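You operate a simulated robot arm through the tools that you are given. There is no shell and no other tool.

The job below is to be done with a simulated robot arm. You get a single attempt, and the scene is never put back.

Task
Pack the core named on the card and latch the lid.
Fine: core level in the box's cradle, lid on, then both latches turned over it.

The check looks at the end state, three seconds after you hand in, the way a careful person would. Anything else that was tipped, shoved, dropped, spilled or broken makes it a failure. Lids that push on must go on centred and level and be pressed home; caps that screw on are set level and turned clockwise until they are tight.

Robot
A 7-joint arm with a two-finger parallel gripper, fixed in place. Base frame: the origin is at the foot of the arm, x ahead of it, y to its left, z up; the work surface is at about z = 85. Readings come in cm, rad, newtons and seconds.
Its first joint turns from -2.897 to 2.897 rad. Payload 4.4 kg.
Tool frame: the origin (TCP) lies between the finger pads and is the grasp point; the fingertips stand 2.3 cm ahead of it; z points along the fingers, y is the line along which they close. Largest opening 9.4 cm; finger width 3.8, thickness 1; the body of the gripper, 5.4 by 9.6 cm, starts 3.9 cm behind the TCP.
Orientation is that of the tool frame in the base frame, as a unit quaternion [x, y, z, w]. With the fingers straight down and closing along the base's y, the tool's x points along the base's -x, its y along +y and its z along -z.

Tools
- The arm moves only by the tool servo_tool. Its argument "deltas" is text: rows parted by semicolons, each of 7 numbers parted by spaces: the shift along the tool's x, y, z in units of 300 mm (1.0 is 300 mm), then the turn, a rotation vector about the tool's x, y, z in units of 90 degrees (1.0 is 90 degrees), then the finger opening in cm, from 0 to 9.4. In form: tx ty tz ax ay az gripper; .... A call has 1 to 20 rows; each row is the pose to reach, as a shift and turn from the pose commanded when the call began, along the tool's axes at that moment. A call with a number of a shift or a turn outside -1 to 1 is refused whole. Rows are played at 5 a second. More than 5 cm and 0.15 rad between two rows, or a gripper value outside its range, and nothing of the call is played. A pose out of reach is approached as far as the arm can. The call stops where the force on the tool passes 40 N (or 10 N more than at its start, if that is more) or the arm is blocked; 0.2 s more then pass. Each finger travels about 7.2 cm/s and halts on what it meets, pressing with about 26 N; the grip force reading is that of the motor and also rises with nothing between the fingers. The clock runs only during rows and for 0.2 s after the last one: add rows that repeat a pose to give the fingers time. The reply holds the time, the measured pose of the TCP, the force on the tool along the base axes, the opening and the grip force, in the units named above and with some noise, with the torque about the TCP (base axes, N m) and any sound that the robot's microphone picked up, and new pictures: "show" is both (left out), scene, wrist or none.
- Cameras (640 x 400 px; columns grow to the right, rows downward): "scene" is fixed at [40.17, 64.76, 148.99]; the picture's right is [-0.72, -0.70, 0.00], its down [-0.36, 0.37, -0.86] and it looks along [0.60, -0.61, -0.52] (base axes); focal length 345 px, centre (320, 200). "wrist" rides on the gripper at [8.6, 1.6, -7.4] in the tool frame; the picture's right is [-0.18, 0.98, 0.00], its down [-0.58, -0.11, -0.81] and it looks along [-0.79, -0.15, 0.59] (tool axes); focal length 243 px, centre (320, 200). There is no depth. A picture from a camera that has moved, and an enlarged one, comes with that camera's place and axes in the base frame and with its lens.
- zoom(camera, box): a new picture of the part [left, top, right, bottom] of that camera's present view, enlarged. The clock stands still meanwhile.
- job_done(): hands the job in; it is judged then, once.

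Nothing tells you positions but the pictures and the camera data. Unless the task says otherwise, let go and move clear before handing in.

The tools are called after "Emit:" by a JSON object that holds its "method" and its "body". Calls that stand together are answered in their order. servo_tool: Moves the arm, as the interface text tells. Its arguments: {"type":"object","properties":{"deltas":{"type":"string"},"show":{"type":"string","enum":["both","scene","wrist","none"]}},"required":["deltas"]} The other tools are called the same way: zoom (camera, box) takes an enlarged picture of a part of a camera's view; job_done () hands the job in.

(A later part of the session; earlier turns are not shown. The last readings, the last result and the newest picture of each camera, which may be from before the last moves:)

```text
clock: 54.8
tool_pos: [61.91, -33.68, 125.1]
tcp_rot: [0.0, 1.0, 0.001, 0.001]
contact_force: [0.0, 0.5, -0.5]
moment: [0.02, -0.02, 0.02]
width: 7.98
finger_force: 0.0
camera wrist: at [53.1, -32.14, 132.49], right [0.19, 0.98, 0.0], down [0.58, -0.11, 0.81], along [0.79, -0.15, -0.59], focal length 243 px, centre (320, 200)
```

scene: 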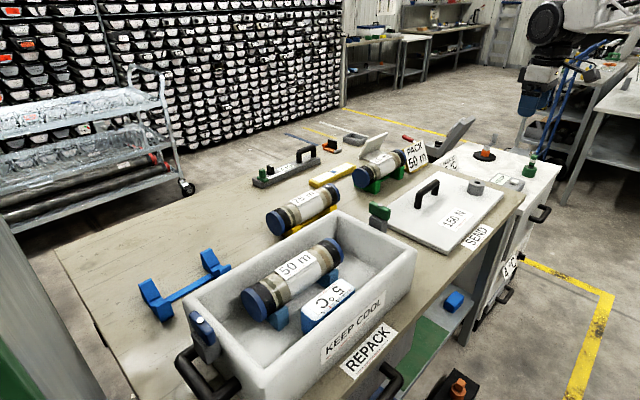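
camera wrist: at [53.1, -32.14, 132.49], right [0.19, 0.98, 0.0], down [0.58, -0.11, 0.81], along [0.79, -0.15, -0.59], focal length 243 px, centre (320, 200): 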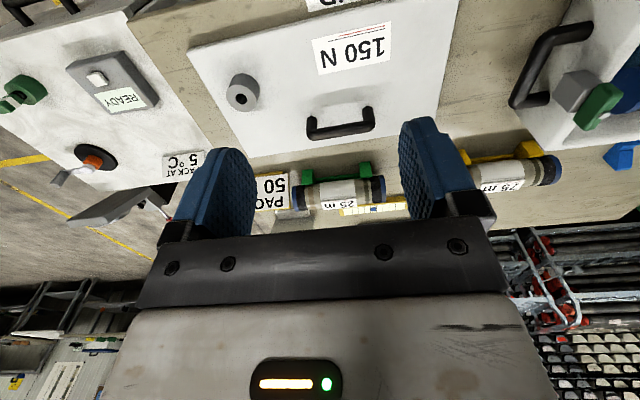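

Now the whole lid is visible to the wrist camera. I'll zoom on its edges, handle and ring from both cameras.

Emit:
{"method": "zoom", "body": {"camera": "wrist", "box": [180, 0, 480, 170]}}

Emit:
{"method": "zoom", "body": {"camera": "wrist", "box": [210, 60, 290, 120]}}

Emit:
{"method": "zoom", "body": {"camera": "wrist", "box": [295, 95, 385, 155]}}

Emit:
{"method": "zoom", "body": {"camera": "scene", "box": [375, 160, 515, 260]}}

Emit:
{"method": "zoom", "body": {"camera": "scene", "box": [450, 165, 510, 205]}}

```text
2.13 times, centred on (330, 85) of wrist
camera zoom: at [53.1, -32.14, 132.49], right [0.19, 0.98, 0.0], down [0.58, -0.11, 0.81], along [0.79, -0.15, -0.59], focal length 518 px, centre (299, 445)
```

zoom: 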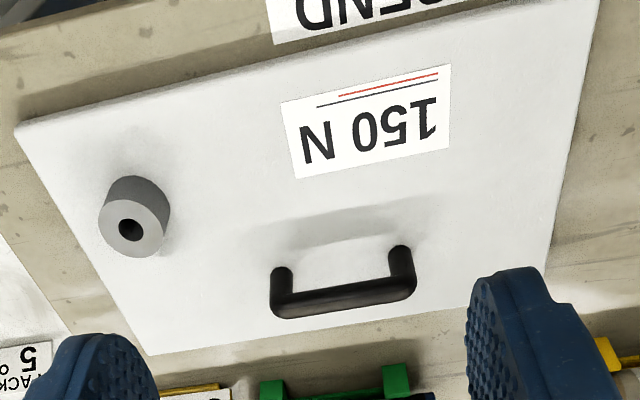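

```text
6.67 times, centred on (250, 90) of wrist
camera zoom: at [53.1, -32.14, 132.49], right [0.19, 0.98, 0.0], down [0.58, -0.11, 0.81], along [0.79, -0.15, -0.59], focal length 1618 px, centre (787, 933)
```

zoom: 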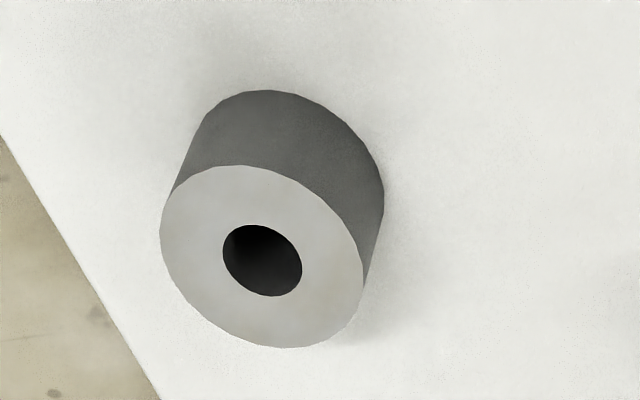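

```text
6.67 times, centred on (340, 125) of wrist
camera zoom: at [53.1, -32.14, 132.49], right [0.19, 0.98, 0.0], down [0.58, -0.11, 0.81], along [0.79, -0.15, -0.59], focal length 1618 px, centre (187, 700)
```

zoom: 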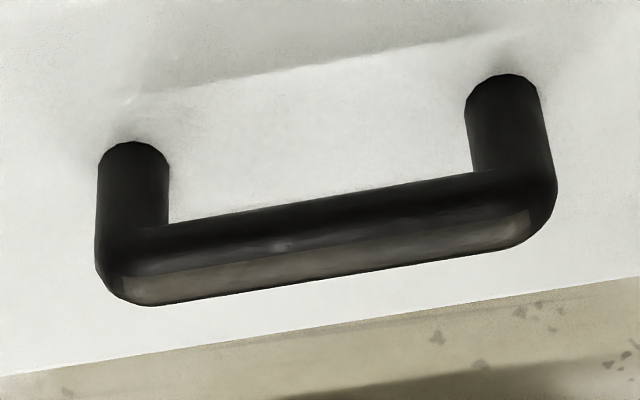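

```text
4.00 times, centred on (445, 210) of scene
camera zoom: at [40.17, 64.76, 148.99], right [-0.72, -0.7, 0.0], down [-0.36, 0.37, -0.86], along [0.6, -0.61, -0.52], focal length 1381 px, centre (-180, 160)
```

zoom: 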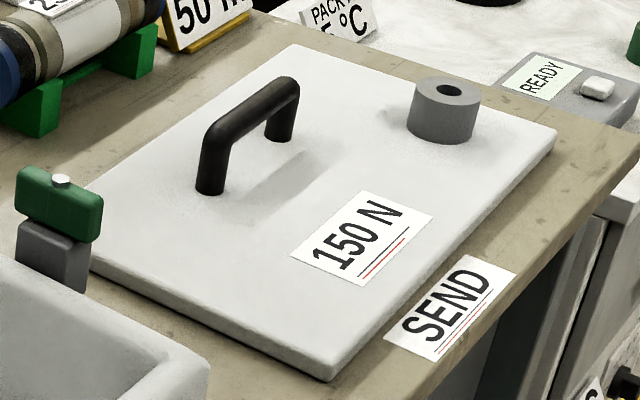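

```text
10.00 times, centred on (480, 185) of scene
camera zoom: at [40.17, 64.76, 148.99], right [-0.72, -0.7, 0.0], down [-0.36, 0.37, -0.86], along [0.6, -0.61, -0.52], focal length 3452 px, centre (-1280, 350)
```

zoom: 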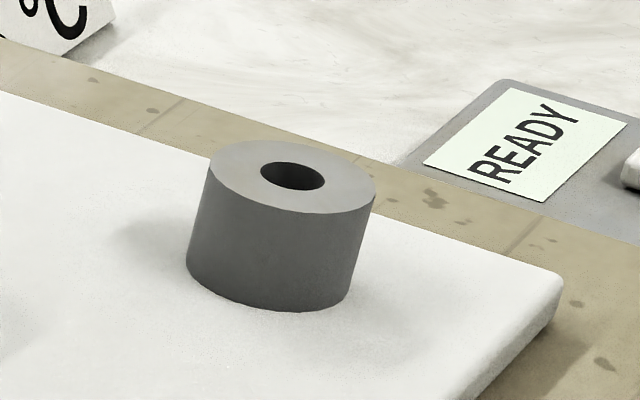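

The lid spans x 66.9–92.3 and y −57.8 to −13.7, with its handle at (84.1, −33.9). A steel-looking ring stands on it at about (75, −51), and if that's loose it could fall when the lid moves. I'll hover over the ring to test whether it's fixed.

Emit:
{"method": "servo_tool", "body": {"deltas": "-0.03 -0.04 0.06 0 0 0 9.4; -0.08 -0.105 0.15 0 0 0 9.4; -0.13 -0.17 0.25 0 0 0 9.4; -0.18 -0.235 0.35 0 0 0 9.4; -0.23 -0.3 0.45 0 0 0 9.4; -0.28 -0.37 0.55 0 0 0 9.4; -0.33 -0.44 0.64 0 0 0 9.4; -0.38 -0.5 0.72 0 0 0 9.4; -0.415 -0.55 0.79 0 0 0 9.4; -0.437 -0.577 0.837 0 0 0 9.4; -0.437 -0.577 0.837 0 0 0 9.4"}}

```text
clock: 57.2
tool_pos: [75.15, -50.95, 100.04]
tcp_rot: [0.0, 1.0, 0.0, 0.0]
contact_force: [0.9, 0.0, 0.4]
moment: [-0.02, -0.01, -0.01]
width: 9.39
finger_force: 0.0
camera wrist: at [66.35, -49.34, 107.44], right [0.18, 0.98, 0.0], down [0.58, -0.11, 0.81], along [0.79, -0.15, -0.59], focal length 243 px, centre (320, 200)
```

scene: 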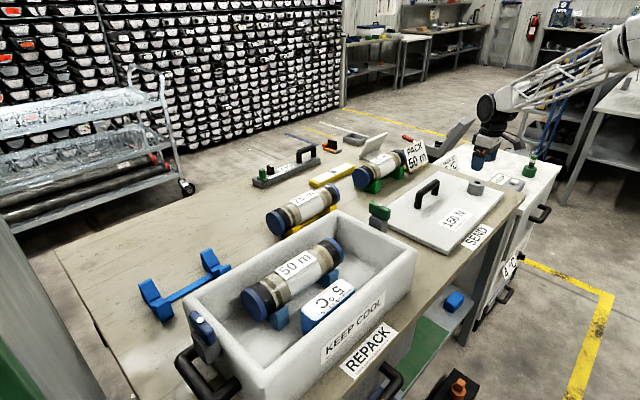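
wrist: 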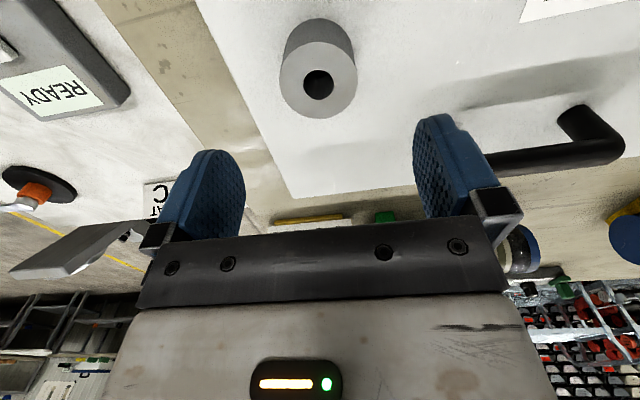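

Emit:
{"method": "servo_tool", "body": {"deltas": "0.0117 -0.005 0.03 0 0 0 9.4; 0.0117 -0.005 0.07 0 0 0 9.4; 0.0117 -0.005 0.12 0 0 0 9.4; 0.0117 -0.005 0.17 0 0 0 9.4; 0.0117 -0.005 0.22 0 0 0 9.4; 0.0117 -0.005 0.26 0 0 0 9.4; 0.0117 -0.005 0.285 0 0 0 9.4; 0.0117 -0.005 0.3 0 0 0 9.4; 0.0117 -0.005 0.3 0 0 0 9.4"}}

Emit:
{"method": "zoom", "body": {"camera": "scene", "box": [430, 130, 530, 220]}}

```text
clock: 59.2
tool_pos: [74.72, -51.17, 90.98]
tcp_rot: [0.0, 1.0, 0.0, 0.0]
contact_force: [0.8, 0.1, 0.6]
moment: [-0.01, 0.0, -0.02]
width: 9.41
finger_force: 0.1
camera wrist: at [65.96, -49.57, 98.32], right [0.18, 0.98, 0.0], down [0.58, -0.11, 0.81], along [0.79, -0.15, -0.59], focal length 243 px, centre (320, 200)
```

scene: 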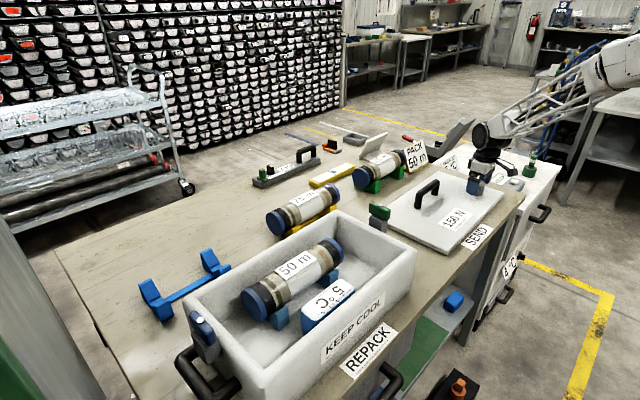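
wrist: 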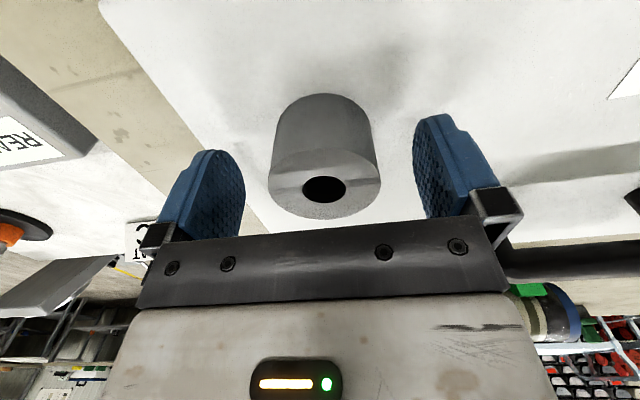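

```text
4.44 times, centred on (480, 175) of scene
camera zoom: at [40.17, 64.76, 148.99], right [-0.72, -0.7, 0.0], down [-0.36, 0.37, -0.86], along [0.6, -0.61, -0.52], focal length 1534 px, centre (-391, 311)
```

zoom: 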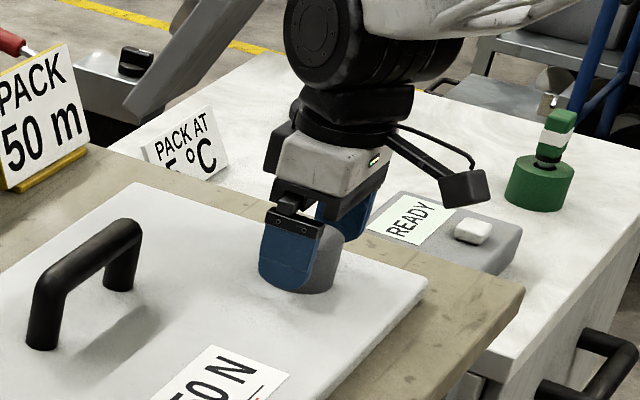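

The ring is between the fingers. I'll close gently and see whether forces build up (fixed) or it self-centres (loose).

Emit:
{"method": "servo_tool", "body": {"deltas": "0 0 0 0 0 0 8; 0 0 0 0 0 0 7; 0 0 0 0 0 0 6.2; 0 0 0 0 0 0 5.4; 0 0 0 0 0 0 4.5; 0 0 0 0 0 0 4.5", "show": "wrist"}}

```text
clock: 60.6
tool_pos: [74.76, -51.2, 91.04]
tcp_rot: [0.0, 1.0, 0.0, 0.0]
contact_force: [1.1, 0.3, 0.0]
moment: [0.36, 0.07, 0.02]
width: 5.51
finger_force: 26.3
camera wrist: at [65.96, -49.57, 98.33], right [0.18, 0.98, 0.0], down [0.58, -0.11, 0.81], along [0.79, -0.15, -0.59], focal length 243 px, centre (320, 200)
```

wrist: 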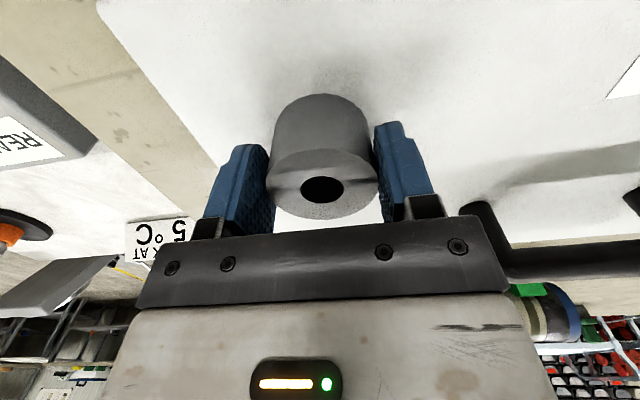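

Emit:
{"method": "servo_tool", "body": {"deltas": "0 0 -0.002 0 0 0 4.5; 0 0 -0.004 0 0 0 4.5; 0 0 -0.004 0 0 0 4.5", "show": "wrist"}}

Emit:
{"method": "zoom", "body": {"camera": "scene", "box": [430, 150, 520, 220]}}

```text
clock: 61.4
tool_pos: [74.74, -51.21, 91.15]
tcp_rot: [0.0, 1.0, 0.0, -0.001]
contact_force: [0.4, -0.6, -0.2]
moment: [-0.64, 0.27, 0.02]
width: 5.47
finger_force: 26.7
camera wrist: at [65.98, -49.56, 98.45], right [0.18, 0.98, 0.0], down [0.58, -0.11, 0.81], along [0.79, -0.15, -0.59], focal length 243 px, centre (320, 200)
```

wrist: 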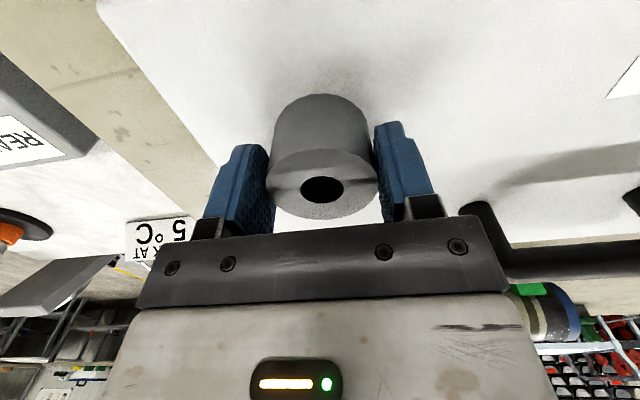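

```text
5.71 times, centred on (475, 185) of scene
camera zoom: at [40.17, 64.76, 148.99], right [-0.72, -0.7, 0.0], down [-0.36, 0.37, -0.86], along [0.6, -0.61, -0.52], focal length 1973 px, centre (-566, 286)
```

zoom: 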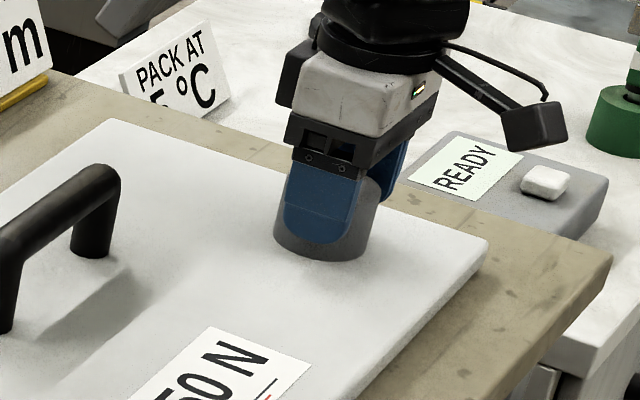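

Emit:
{"method": "servo_tool", "body": {"deltas": "0 0 -0.004 0 0 0 4.5; 0 0 -0.008 0 0 0 4.5; 0 0 -0.012 0 0 0 4.5; 0 0 -0.012 0 0 0 4.5", "show": "wrist"}}

Emit:
{"method": "zoom", "body": {"camera": "scene", "box": [430, 150, 520, 220]}}

Emit:
{"method": "zoom", "body": {"camera": "scene", "box": [375, 160, 515, 260]}}

```text
clock: 62.4
tool_pos: [74.66, -51.17, 91.59]
tcp_rot: [-0.001, 1.0, 0.0, 0.0]
contact_force: [0.1, -0.4, -5.1]
moment: [-0.61, 0.2, -0.02]
width: 5.48
finger_force: 25.6
camera wrist: at [66.01, -49.54, 98.88], right [0.18, 0.98, 0.0], down [0.58, -0.11, 0.81], along [0.79, -0.15, -0.59], focal length 243 px, centre (320, 200)
```

wrist: 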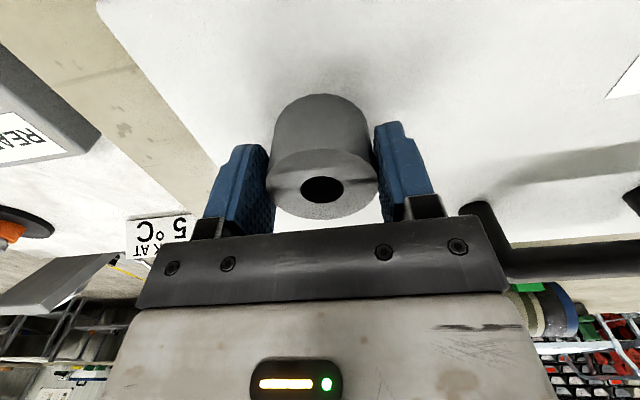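

```text
5.71 times, centred on (475, 185) of scene
camera zoom: at [40.17, 64.76, 148.99], right [-0.72, -0.7, 0.0], down [-0.36, 0.37, -0.86], along [0.6, -0.61, -0.52], focal length 1973 px, centre (-566, 286)
```

zoom: 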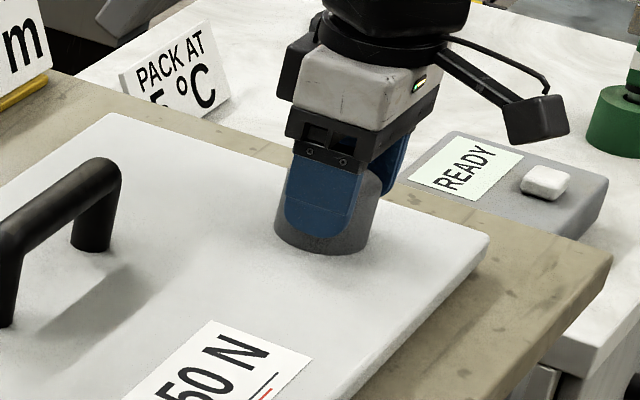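

```text
4.00 times, centred on (445, 210) of scene
camera zoom: at [40.17, 64.76, 148.99], right [-0.72, -0.7, 0.0], down [-0.36, 0.37, -0.86], along [0.6, -0.61, -0.52], focal length 1381 px, centre (-180, 160)
```

zoom: 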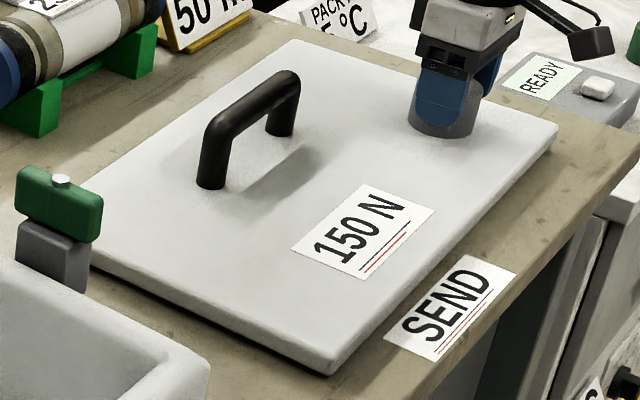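

That settles it: the ring is part of the lid. The whole lid rose with it, weighs about 5.1 N, and its centre of mass is near (78.6, −39.2). That's almost level with the handle's −y leg at (84.1, −39.8), so gripping that leg should hold the lid steady. I'll set the lid back down and let go of the ring.

Emit:
{"method": "servo_tool", "body": {"deltas": "0 0 0.004 0 0 0 4.5; 0 0 0.008 0 0 0 4.5; 0 0 0.012 0 0 0 4.5; 0 0 0.016 0 0 0 4.5; 0 0 0.016 0 0 0 4.5", "show": "none"}}

```text
clock: 63.6
tool_pos: [74.7, -51.13, 91.08]
tcp_rot: [0.0, 1.0, -0.001, 0.0]
contact_force: [0.4, 0.2, -2.2]
moment: [0.06, -0.11, 0.03]
width: 5.47
finger_force: 25.7
```

Emit:
{"method": "servo_tool", "body": {"deltas": "0 0 0.0015 0 0 0 4.5; 0 0 0.0015 0 0 0 6.5; 0 0 0.0015 0 0 0 8.5; 0 0 0.0015 0 0 0 9.4; 0 0 -0.03 0 0 0 9.4; 0 0 -0.08 0 0 0 9.4; 0 0 -0.15 0 0 0 9.4; 0 0 -0.23 0 0 0 9.4; 0 0 -0.32 0 0 0 9.4; 0 0 -0.42 0 0 0 9.4; 0 0 -0.52 0 0 0 9.4; 0 0 -0.6 0 0 0 9.4; 0 0 -0.65 0 0 0 9.4"}}

Emit:
{"method": "zoom", "body": {"camera": "scene", "box": [375, 160, 515, 260]}}

```text
clock: 66.4
tool_pos: [74.68, -51.3, 110.51]
tcp_rot: [0.0, 1.0, 0.0, -0.001]
contact_force: [-0.2, 0.5, -0.2]
moment: [-0.01, -0.02, 0.01]
width: 9.4
finger_force: 0.0
camera wrist: at [65.94, -49.58, 117.96], right [0.18, 0.98, 0.0], down [0.58, -0.11, 0.81], along [0.79, -0.15, -0.59], focal length 243 px, centre (320, 200)
```

scene: 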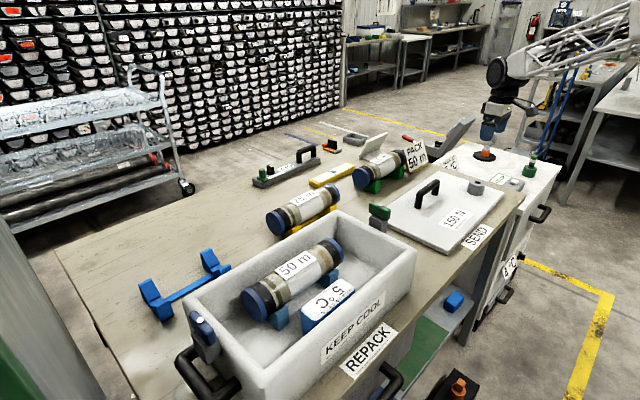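
wrist: 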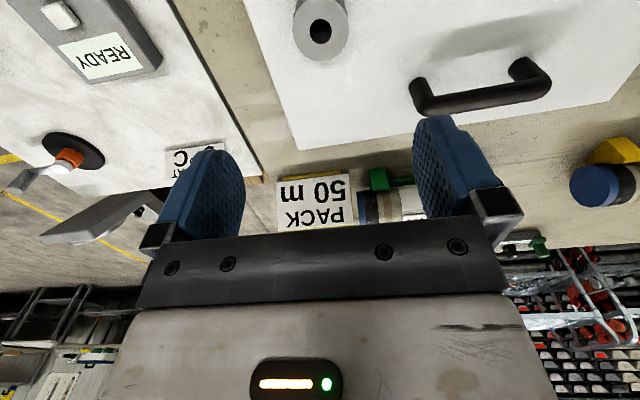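

```text
4.00 times, centred on (445, 210) of scene
camera zoom: at [40.17, 64.76, 148.99], right [-0.72, -0.7, 0.0], down [-0.36, 0.37, -0.86], along [0.6, -0.61, -0.52], focal length 1381 px, centre (-180, 160)
```

zoom: 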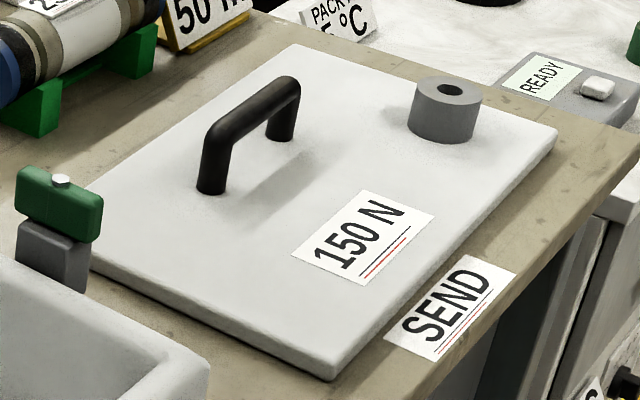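

The lid is back flat where it was. I'm zooming on the handle to locate the −y leg accurately.

Emit:
{"method": "zoom", "body": {"camera": "wrist", "box": [390, 40, 570, 130]}}

Emit:
{"method": "zoom", "body": {"camera": "scene", "box": [405, 170, 469, 215]}}

```text
3.56 times, centred on (480, 85) of wrist
camera zoom: at [65.94, -49.58, 117.96], right [0.18, 0.98, 0.0], down [0.58, -0.11, 0.81], along [0.79, -0.15, -0.59], focal length 863 px, centre (-249, 609)
```

zoom: 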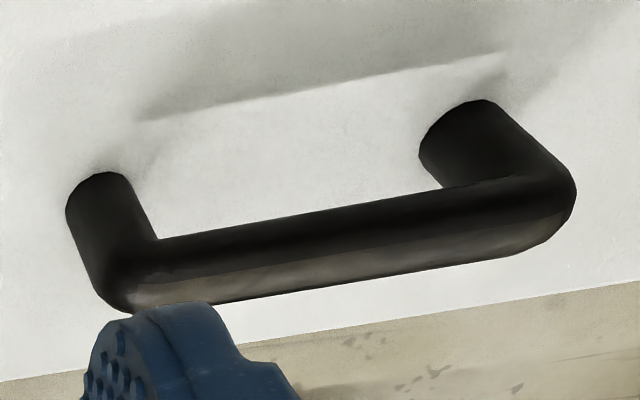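

```text
8.89 times, centred on (437, 192) of scene
camera zoom: at [40.17, 64.76, 148.99], right [-0.72, -0.7, 0.0], down [-0.36, 0.37, -0.86], along [0.6, -0.61, -0.52], focal length 3069 px, centre (-720, 267)
```

zoom: 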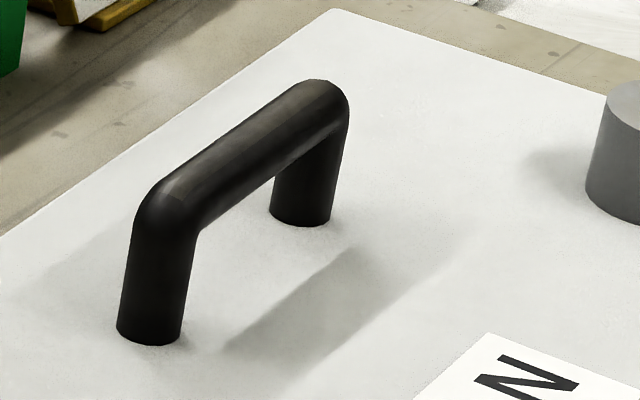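

The leg is centred near (84.6, −40.0), about 2.3 cm thick, and the bar top is near z≈93.4. I'm rotating the gripper to close along x and hovering over that leg.

Emit:
{"method": "servo_tool", "body": {"deltas": "-0.0165 0.019 0.0175 0 0 -0.05 9.4; -0.043 0.0494 0.0455 0 0 -0.13 9.4; -0.0693 0.0798 0.0735 0 0 -0.21 9.4; -0.0957 0.1102 0.1015 0 0 -0.29 9.4; -0.1221 0.1406 0.1295 0 0 -0.37 9.4; -0.1485 0.171 0.1575 0 0 -0.45 9.4; -0.1749 0.2014 0.1855 0 0 -0.53 9.4; -0.2013 0.2318 0.2135 0 0 -0.61 9.4; -0.2277 0.2622 0.2415 0 0 -0.69 9.4; -0.2541 0.2926 0.2695 0 0 -0.77 9.4; -0.2805 0.323 0.2975 0 0 -0.85 9.4; -0.3069 0.3534 0.3255 0 0 -0.93 9.4; -0.33 0.38 0.35 0 0 -1 9.4; -0.33 0.38 0.35 0 0 -1 9.4"}}

Emit:
{"method": "zoom", "body": {"camera": "wrist", "box": [200, 0, 450, 240]}}

Emit:
{"method": "zoom", "body": {"camera": "scene", "box": [390, 110, 510, 220]}}

```text
clock: 69.4
tool_pos: [84.59, -39.84, 100.03]
tcp_rot: [0.708, -0.707, 0.0, 0.0]
contact_force: [-0.1, 0.0, 0.4]
moment: [0.0, -0.03, 0.01]
width: 9.43
finger_force: 0.1
camera wrist: at [82.95, -48.44, 107.38], right [-0.98, 0.18, 0.0], down [0.11, 0.58, 0.81], along [0.15, 0.79, -0.59], focal length 243 px, centre (320, 200)
```

scene: 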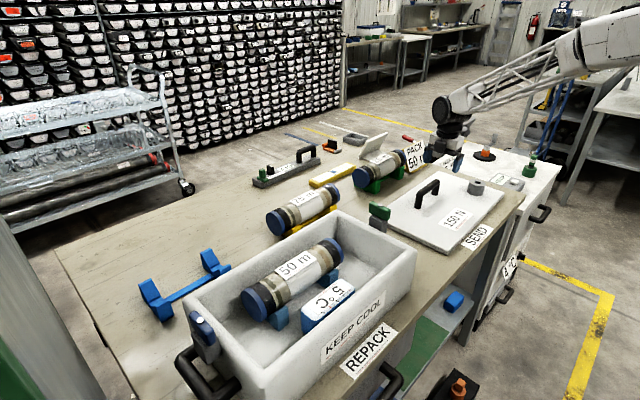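
wrist: 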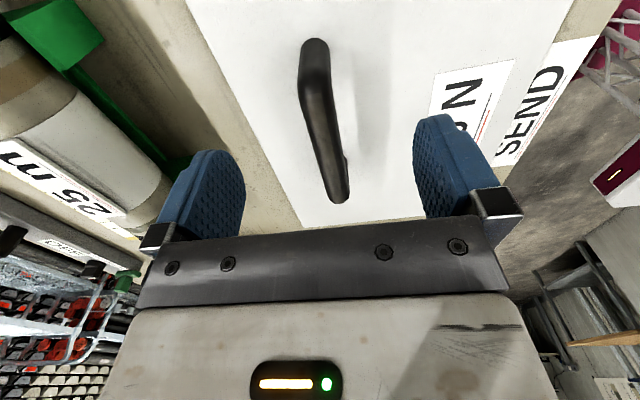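

```text
1.67 times, centred on (325, 120) of wrist
camera zoom: at [82.95, -48.44, 107.38], right [-0.98, 0.18, 0.0], down [0.11, 0.58, 0.81], along [0.15, 0.79, -0.59], focal length 404 px, centre (312, 333)
```

zoom: 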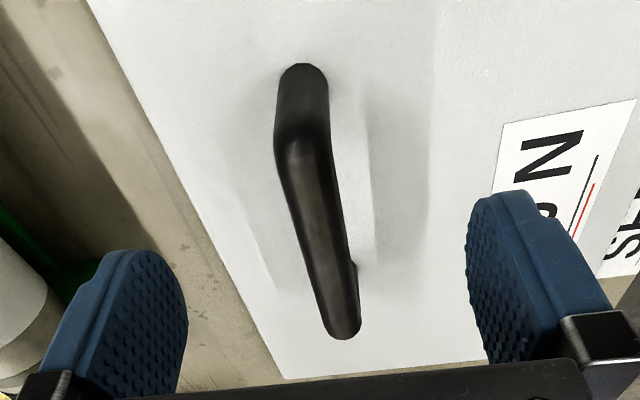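

```text
3.64 times, centred on (450, 165) of scene
camera zoom: at [40.17, 64.76, 148.99], right [-0.72, -0.7, 0.0], down [-0.36, 0.37, -0.86], along [0.6, -0.61, -0.52], focal length 1255 px, centre (-153, 327)
```

zoom: 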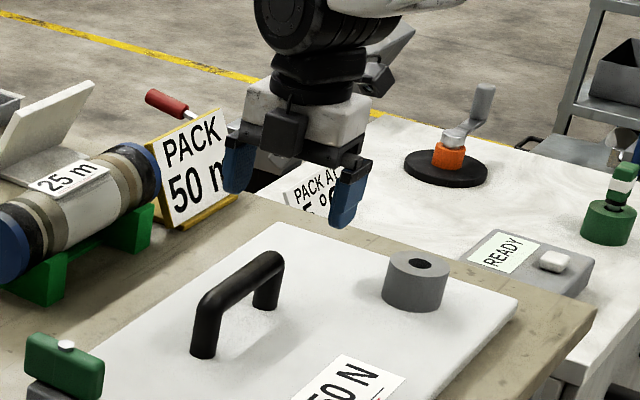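

Aligned within 2–3 mm of the leg. I'm lowering so the fingers straddle it, with TCP z≈90.8.

Emit:
{"method": "servo_tool", "body": {"deltas": "0.0083 -0.0067 0.03 0 0 0 9.4; 0.0083 -0.0067 0.08 0 0 0 9.4; 0.0083 -0.0067 0.13 0 0 0 9.4; 0.0083 -0.0067 0.18 0 0 0 9.4; 0.0083 -0.0067 0.225 0 0 0 9.4; 0.0083 -0.0067 0.265 0 0 0 9.4; 0.0083 -0.0067 0.293 0 0 0 9.4; 0.0083 -0.0067 0.3067 0 0 0 9.4; 0.0083 -0.0067 0.3067 0 0 0 9.4"}}

Emit:
{"method": "zoom", "body": {"camera": "scene", "box": [390, 130, 490, 220]}}

Emit:
{"method": "zoom", "body": {"camera": "wrist", "box": [180, 60, 480, 260]}}

```text
clock: 71.4
tool_pos: [84.81, -39.99, 90.88]
tcp_rot: [0.707, -0.707, 0.0, 0.0]
contact_force: [-0.4, 0.8, -0.2]
moment: [-0.05, -0.05, -0.01]
width: 9.41
finger_force: 0.1
camera wrist: at [83.07, -48.62, 98.15], right [-0.98, 0.18, 0.0], down [0.11, 0.58, 0.81], along [0.15, 0.79, -0.59], focal length 243 px, centre (320, 200)
```

scene: 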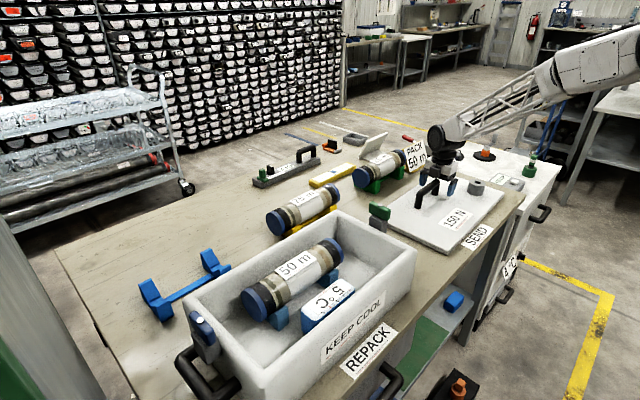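
wrist: 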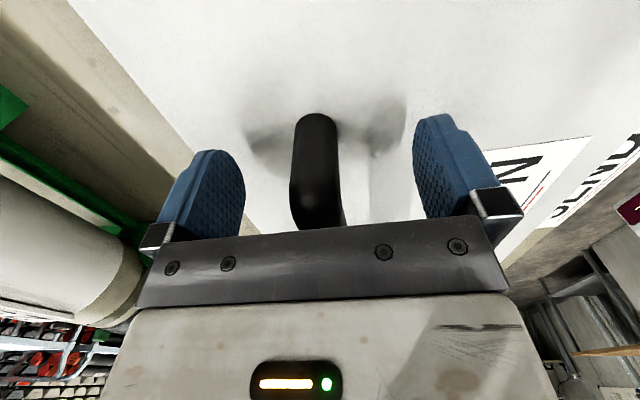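

```text
4.44 times, centred on (440, 175) of scene
camera zoom: at [40.17, 64.76, 148.99], right [-0.72, -0.7, 0.0], down [-0.36, 0.37, -0.86], along [0.6, -0.61, -0.52], focal length 1534 px, centre (-213, 311)
```

zoom: 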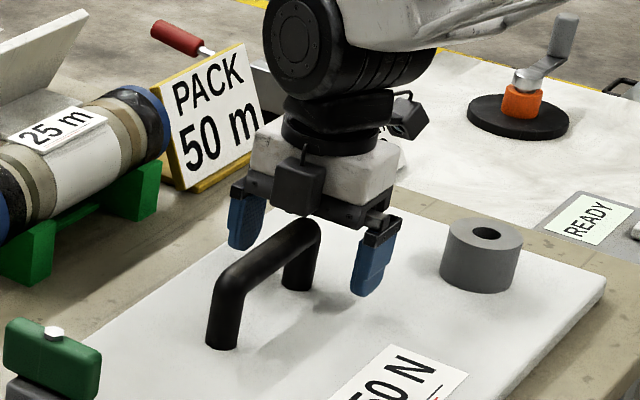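

```text
2.00 times, centred on (330, 160) of wrist
camera zoom: at [83.07, -48.62, 98.15], right [-0.98, 0.18, 0.0], down [0.11, 0.58, 0.81], along [0.15, 0.79, -0.59], focal length 485 px, centre (300, 280)
```

zoom: 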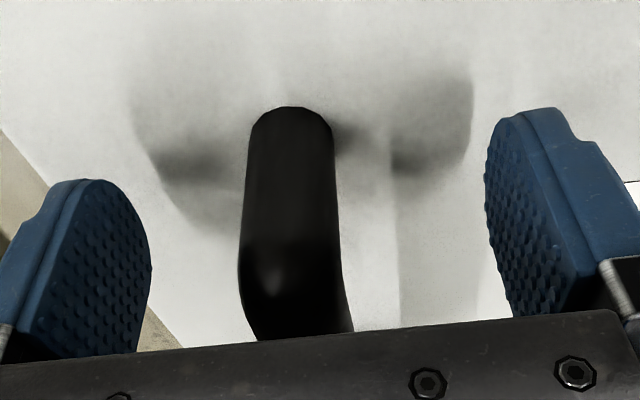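

Per the projection, the leg is centred between the fingers to within about 1 mm. I'm closing on it.

Emit:
{"method": "servo_tool", "body": {"deltas": "0 0 0 0 0 0 7.5; 0 0 0 0 0 0 5.5; 0 0 0 0 0 0 3.8; 0 0 0 0 0 0 2.6; 0 0 0 0 0 0 1.5; 0 0 0 0 0 0 1; 0 0 0 0 0 0 1", "show": "wrist"}}

```text
clock: 73.0
tool_pos: [84.75, -39.97, 90.75]
tcp_rot: [0.707, -0.707, 0.0, -0.001]
contact_force: [0.1, 0.7, 1.9]
moment: [-0.01, -0.02, 0.51]
width: 2.38
finger_force: 26.2
camera wrist: at [83.07, -48.62, 98.18], right [-0.98, 0.18, 0.0], down [0.11, 0.58, 0.81], along [0.15, 0.79, -0.59], focal length 243 px, centre (320, 200)
```

wrist: 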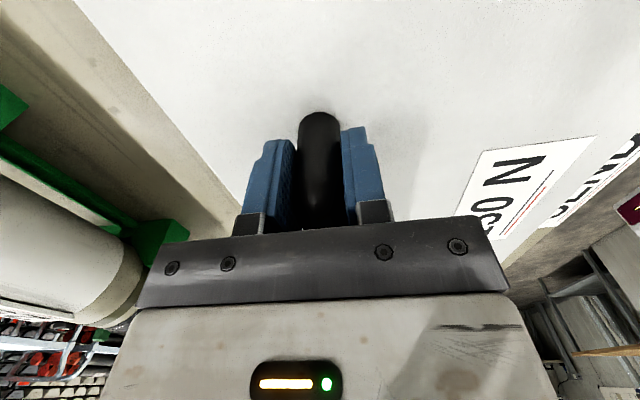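

Gripped (width 2.38). Lifting the lid 6 mm as a test and reading the load.

Emit:
{"method": "servo_tool", "body": {"deltas": "0 0 -0.003 0 0 0 1; 0 0 -0.007 0 0 0 1; 0 0 -0.012 0 0 0 1; 0 0 -0.017 0 0 0 1; 0 0 -0.02 0 0 0 1; 0 0 -0.02 0 0 0 1; 0 0 -0.02 0 0 0 1"}}

Emit:
{"method": "zoom", "body": {"camera": "scene", "box": [375, 160, 515, 260]}}

```text
clock: 74.6
tool_pos: [84.82, -39.98, 91.34]
tcp_rot: [0.707, -0.707, 0.0, 0.0]
contact_force: [0.7, -0.5, -3.9]
moment: [-0.16, -0.2, -0.01]
width: 2.36
finger_force: 26.1
camera wrist: at [83.14, -48.65, 98.83], right [-0.98, 0.18, 0.0], down [0.11, 0.58, 0.81], along [0.15, 0.79, -0.59], focal length 243 px, centre (320, 200)
```

scene: 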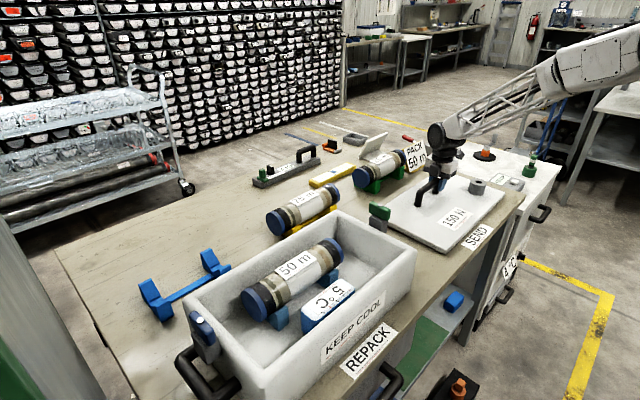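
wrist: 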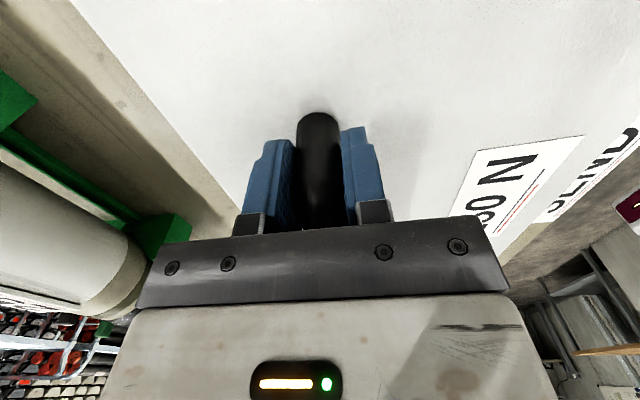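

```text
4.00 times, centred on (445, 210) of scene
camera zoom: at [40.17, 64.76, 148.99], right [-0.72, -0.7, 0.0], down [-0.36, 0.37, -0.86], along [0.6, -0.61, -0.52], focal length 1381 px, centre (-180, 160)
```

zoom: 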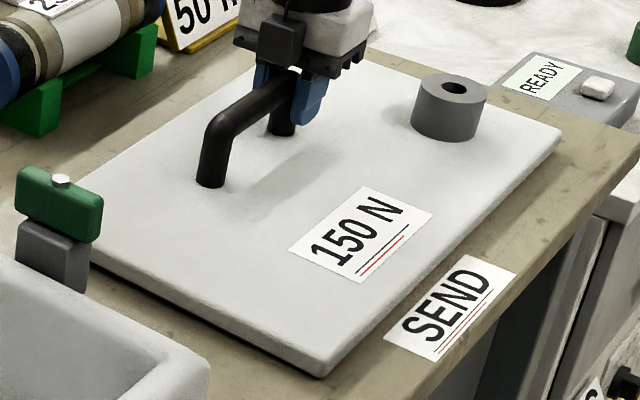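

Emit:
{"method": "servo_tool", "body": {"deltas": "0 0 -0.005 0 0 0 1; 0 0 -0.012 0 0 0 1; 0 0 -0.022 0 0 0 1; 0 0 -0.034 0 0 0 1; 0 0 -0.045 0 0 0 1; 0 0 -0.05 0 0 0 1; 0 0 -0.05 0 0 0 1; 0 0 -0.05 0 0 0 1", "show": "wrist"}}

Emit:
{"method": "zoom", "body": {"camera": "scene", "box": [375, 160, 515, 260]}}

```text
clock: 76.4
tool_pos: [84.84, -40.05, 93.04]
tcp_rot: [0.707, -0.707, 0.0, 0.0]
contact_force: [-0.6, -0.5, -4.3]
moment: [-0.13, -0.19, -0.01]
width: 2.36
finger_force: 26.0
camera wrist: at [83.03, -48.65, 100.33], right [-0.98, 0.18, 0.0], down [0.11, 0.58, 0.81], along [0.15, 0.79, -0.59], focal length 243 px, centre (320, 200)
```

wrist: 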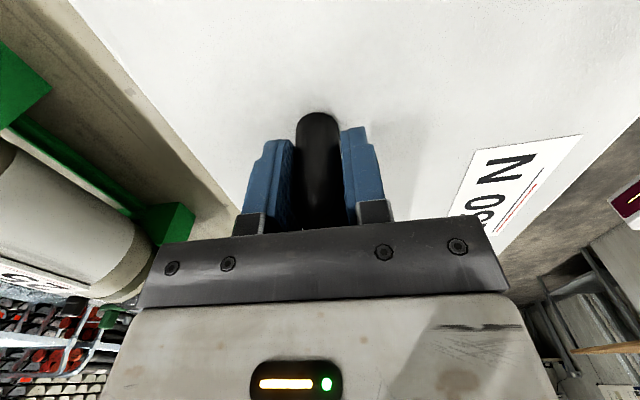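

```text
4.00 times, centred on (445, 210) of scene
camera zoom: at [40.17, 64.76, 148.99], right [-0.72, -0.7, 0.0], down [-0.36, 0.37, -0.86], along [0.6, -0.61, -0.52], focal length 1381 px, centre (-180, 160)
```

zoom: 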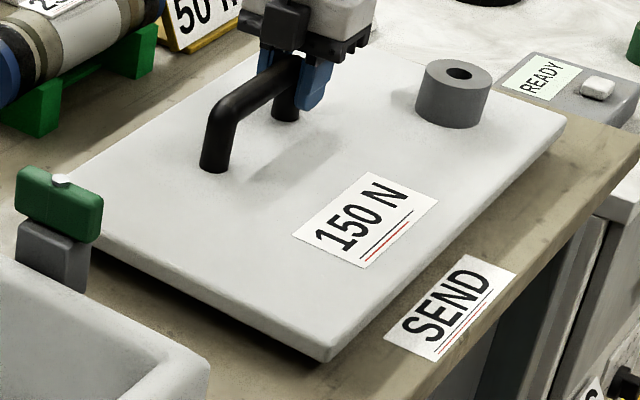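

The lid is fully off the table and level, with about 4.3 N on the gripper and small moments. I'm raising it to clear the latches.

Emit:
{"method": "servo_tool", "body": {"deltas": "0 0 -0.008 0 0 0 1; 0 0 -0.022 0 0 0 1; 0 0 -0.042 0 0 0 1; 0 0 -0.068 0 0 0 1; 0 0 -0.1 0 0 0 1; 0 0 -0.14 0 0 0 1; 0 0 -0.185 0 0 0 1; 0 0 -0.235 0 0 0 1; 0 0 -0.285 0 0 0 1; 0 0 -0.335 0 0 0 1; 0 0 -0.385 0 0 0 1; 0 0 -0.435 0 0 0 1; 0 0 -0.485 0 0 0 1; 0 0 -0.535 0 0 0 1; 0 0 -0.58 0 0 0 1; 0 0 -0.62 0 0 0 1; 0 0 -0.655 0 0 0 1; 0 0 -0.68 0 0 0 1; 0 0 -0.695 0 0 0 1; 0 0 -0.7 0 0 0 1"}}

```text
clock: 80.6
tool_pos: [84.77, -40.08, 114.04]
tcp_rot: [-0.707, 0.708, 0.0, 0.0]
contact_force: [0.5, -0.3, -4.1]
moment: [-0.16, -0.17, 0.0]
width: 2.38
finger_force: 26.6
camera wrist: at [83.05, -48.68, 121.31], right [-0.98, 0.18, 0.0], down [0.11, 0.58, 0.81], along [0.15, 0.79, -0.59], focal length 243 px, centre (320, 200)
```

scene: 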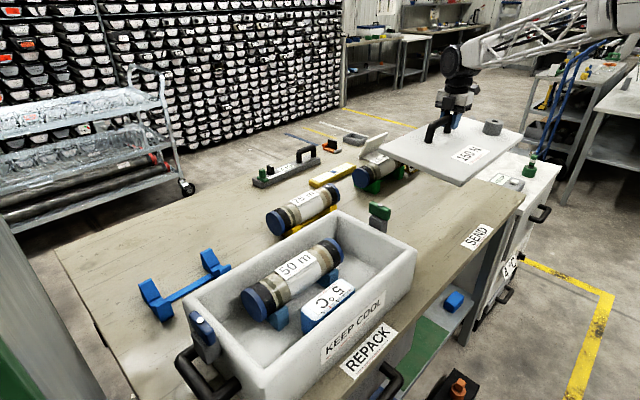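
wrist: 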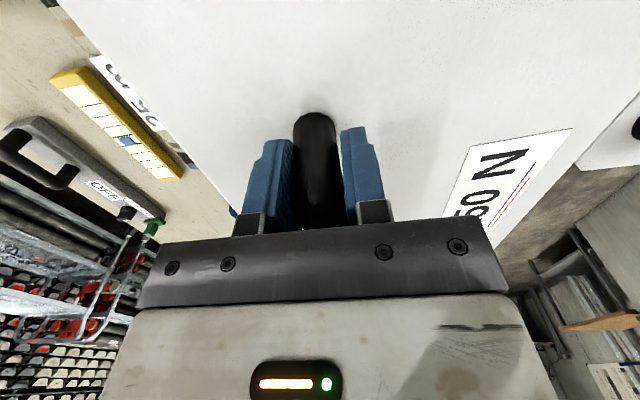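

I'm checking how level the lid hangs before carrying it across.

Emit:
{"method": "zoom", "body": {"camera": "scene", "box": [370, 90, 530, 200]}}

Emit:
{"method": "zoom", "body": {"camera": "wrist", "box": [0, 0, 640, 260]}}

```text
3.64 times, centred on (450, 145) of scene
camera zoom: at [40.17, 64.76, 148.99], right [-0.72, -0.7, 0.0], down [-0.36, 0.37, -0.86], along [0.6, -0.61, -0.52], focal length 1255 px, centre (-153, 400)
```

zoom: 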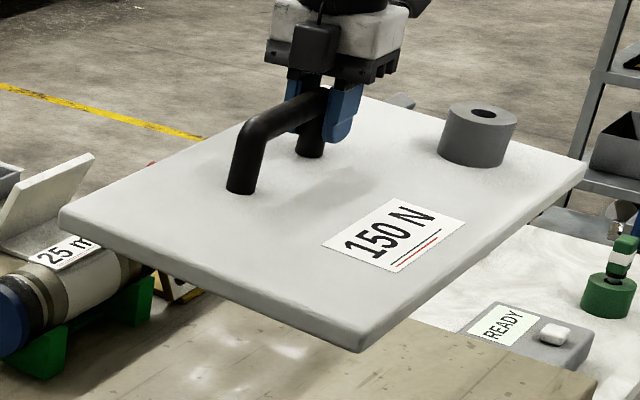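

```text
1.00 times, centred on (320, 130) of wrist (not enlarged: the box is as wide or as high as the picture)
camera zoom: at [83.05, -48.68, 121.31], right [-0.98, 0.18, 0.0], down [0.11, 0.58, 0.81], along [0.15, 0.79, -0.59], focal length 243 px, centre (320, 270)
```

zoom: 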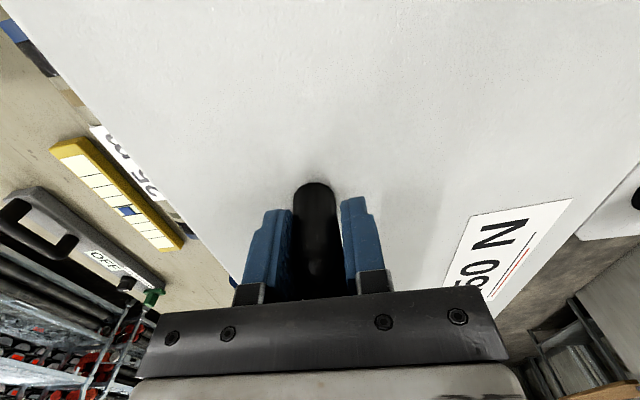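

Emit:
{"method": "zoom", "body": {"camera": "scene", "box": [440, 160, 488, 195]}}

Emit:
{"method": "zoom", "body": {"camera": "scene", "box": [370, 130, 418, 165]}}

Emit:
{"method": "zoom", "body": {"camera": "scene", "box": [490, 110, 538, 145]}}

Emit:
{"method": "zoom", "body": {"camera": "scene", "box": [415, 95, 479, 145]}}

```text
11.43 times, centred on (464, 178) of scene
camera zoom: at [40.17, 64.76, 148.99], right [-0.72, -0.7, 0.0], down [-0.36, 0.37, -0.86], along [0.6, -0.61, -0.52], focal length 3945 px, centre (-1326, 457)
```

zoom: 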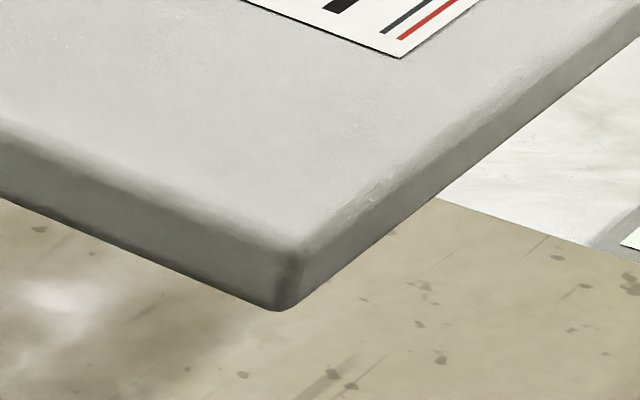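

```text
11.43 times, centred on (394, 148) of scene
camera zoom: at [40.17, 64.76, 148.99], right [-0.72, -0.7, 0.0], down [-0.36, 0.37, -0.86], along [0.6, -0.61, -0.52], focal length 3945 px, centre (-526, 800)
```

zoom: 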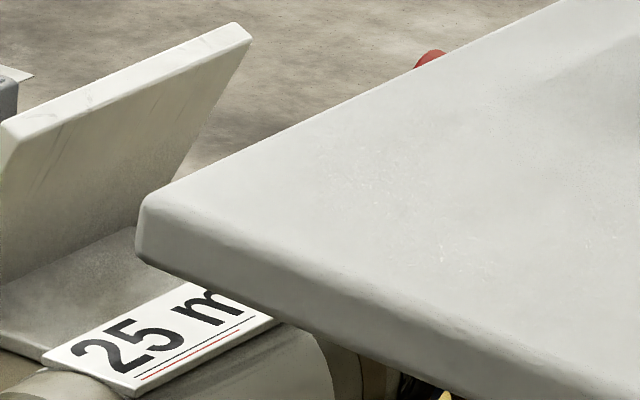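

```text
11.43 times, centred on (514, 128) of scene
camera zoom: at [40.17, 64.76, 148.99], right [-0.72, -0.7, 0.0], down [-0.36, 0.37, -0.86], along [0.6, -0.61, -0.52], focal length 3945 px, centre (-1897, 1029)
```

zoom: 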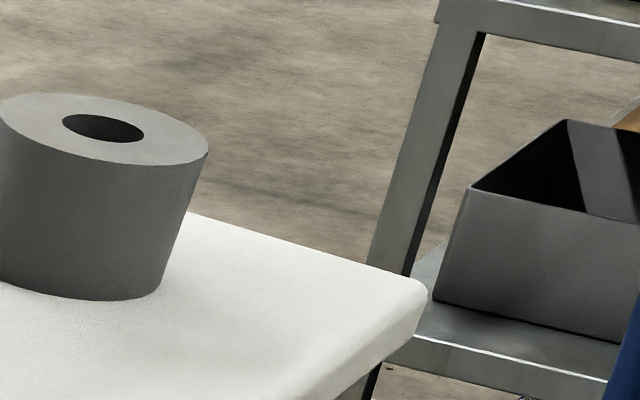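

```text
8.00 times, centred on (447, 120) of scene
camera zoom: at [40.17, 64.76, 148.99], right [-0.72, -0.7, 0.0], down [-0.36, 0.37, -0.86], along [0.6, -0.61, -0.52], focal length 2762 px, centre (-696, 840)
```

zoom: 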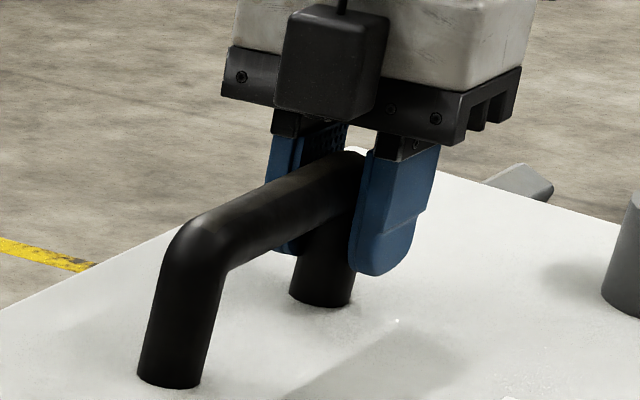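

The lid hangs about 3.7° low on the near (−x) side, consistent with its offset centre of mass. I'll tilt the tool by the same amount to level it, then re-check.

Emit:
{"method": "servo_tool", "body": {"deltas": "0 0 0 -0.01 0 0 1; 0 0 0 -0.02 0 0 1; 0 0 0 -0.03 0 0 1; 0 0 0 -0.041 0 0 1; 0 0 0 -0.041 0 0 1", "show": "wrist"}}

Emit:
{"method": "zoom", "body": {"camera": "scene", "box": [440, 160, 488, 195]}}

Emit:
{"method": "zoom", "body": {"camera": "scene", "box": [370, 130, 418, 165]}}

Emit:
{"method": "zoom", "body": {"camera": "scene", "box": [490, 110, 538, 145]}}

```text
clock: 81.8
tool_pos: [84.91, -40.04, 113.99]
tcp_rot: [0.707, -0.707, -0.023, 0.023]
contact_force: [-0.6, 0.4, -4.3]
moment: [-0.15, -0.2, 0.01]
width: 2.38
finger_force: 26.3
camera wrist: at [83.61, -48.61, 121.37], right [-0.98, 0.18, 0.06], down [0.16, 0.58, 0.8], along [0.11, 0.79, -0.6], focal length 243 px, centre (320, 200)
```

wrist: 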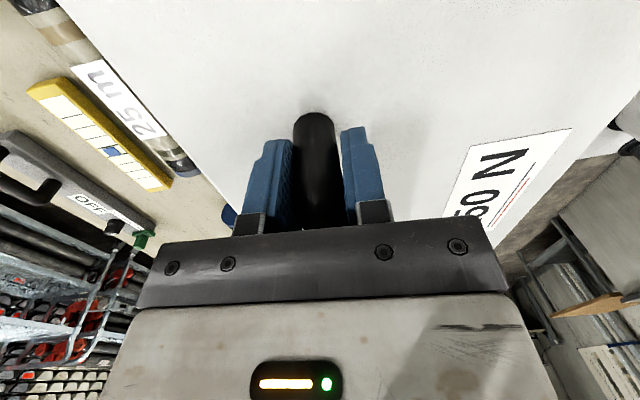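

```text
11.43 times, centred on (464, 178) of scene
camera zoom: at [40.17, 64.76, 148.99], right [-0.72, -0.7, 0.0], down [-0.36, 0.37, -0.86], along [0.6, -0.61, -0.52], focal length 3945 px, centre (-1326, 457)
```

zoom: 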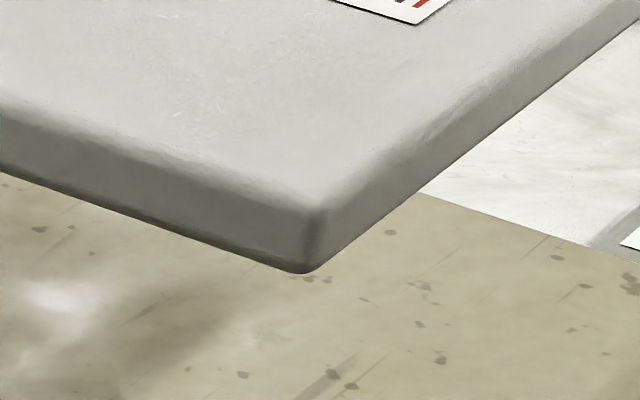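

```text
11.43 times, centred on (394, 148) of scene
camera zoom: at [40.17, 64.76, 148.99], right [-0.72, -0.7, 0.0], down [-0.36, 0.37, -0.86], along [0.6, -0.61, -0.52], focal length 3945 px, centre (-526, 800)
```

zoom: 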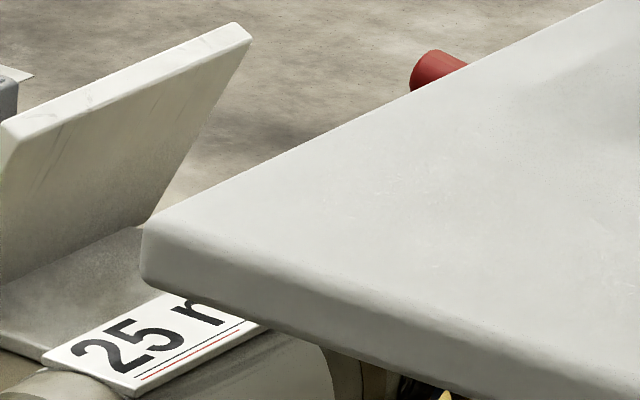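

```text
11.43 times, centred on (514, 128) of scene
camera zoom: at [40.17, 64.76, 148.99], right [-0.72, -0.7, 0.0], down [-0.36, 0.37, -0.86], along [0.6, -0.61, -0.52], focal length 3945 px, centre (-1897, 1029)
```

zoom: 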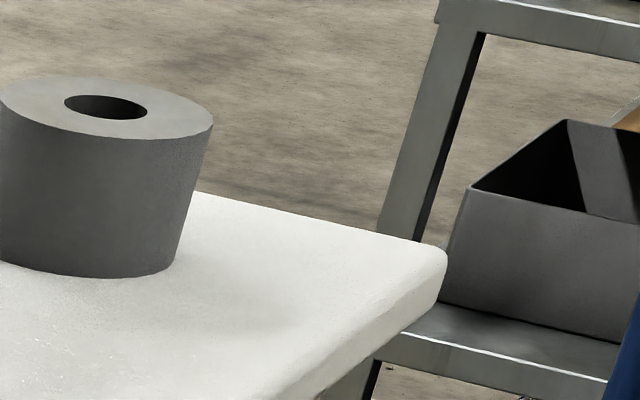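

With the tool tilted 2.6–3.7° the lid is level. I'm carrying it along +y toward the box in smooth stages.

Emit:
{"method": "servo_tool", "body": {"deltas": "-0.008 0 0 0 0 0 1; -0.025 0 0 0 0 0 1; -0.05 0 0 0 0 0 1; -0.085 0 0 0 0 0 1; -0.13 0 0 0 0 0 1; -0.18 0 0 0 0 0 1; -0.235 0 0 0 0 0 1; -0.295 0 0 0 0 0 1; -0.355 0 0 0 0 0 1; -0.415 0 0 0 0 0 1; -0.475 0 0 0 0 0 1; -0.535 0 0 0 0 0 1; -0.595 0 0 0 0 0 1; -0.655 0 0 0 0 0 1; -0.71 0 0 0 0 0 1; -0.76 0 0 0 0 0 1; -0.805 0 0 0 0 0 1; -0.84 0 0 0 0 0 1; -0.865 0 0 0 0 0 1; -0.88 0 0 0 0 0 1"}}

```text
clock: 86.0
tool_pos: [84.77, -13.55, 113.82]
tcp_rot: [-0.706, 0.707, 0.023, -0.023]
contact_force: [-0.4, 0.2, -3.5]
moment: [-0.18, -0.16, 0.01]
width: 2.36
finger_force: 26.4
camera wrist: at [83.54, -22.25, 121.39], right [-0.98, 0.18, 0.06], down [0.16, 0.58, 0.8], along [0.11, 0.79, -0.6], focal length 243 px, centre (320, 200)
```

scene: 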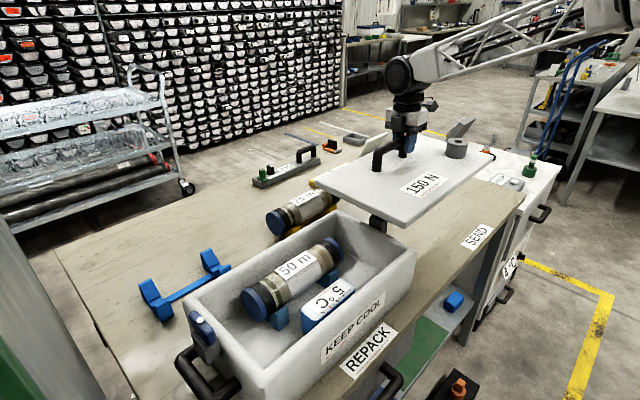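
wrist: 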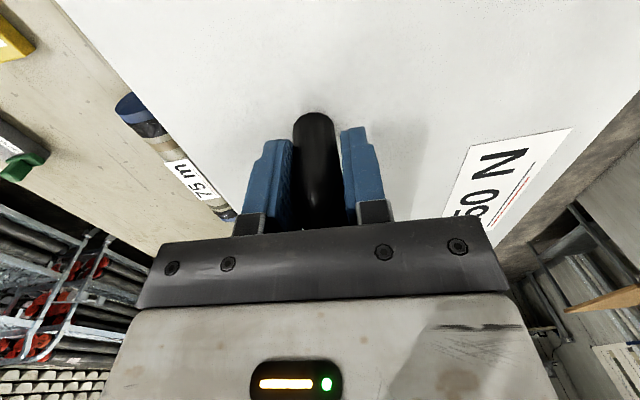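

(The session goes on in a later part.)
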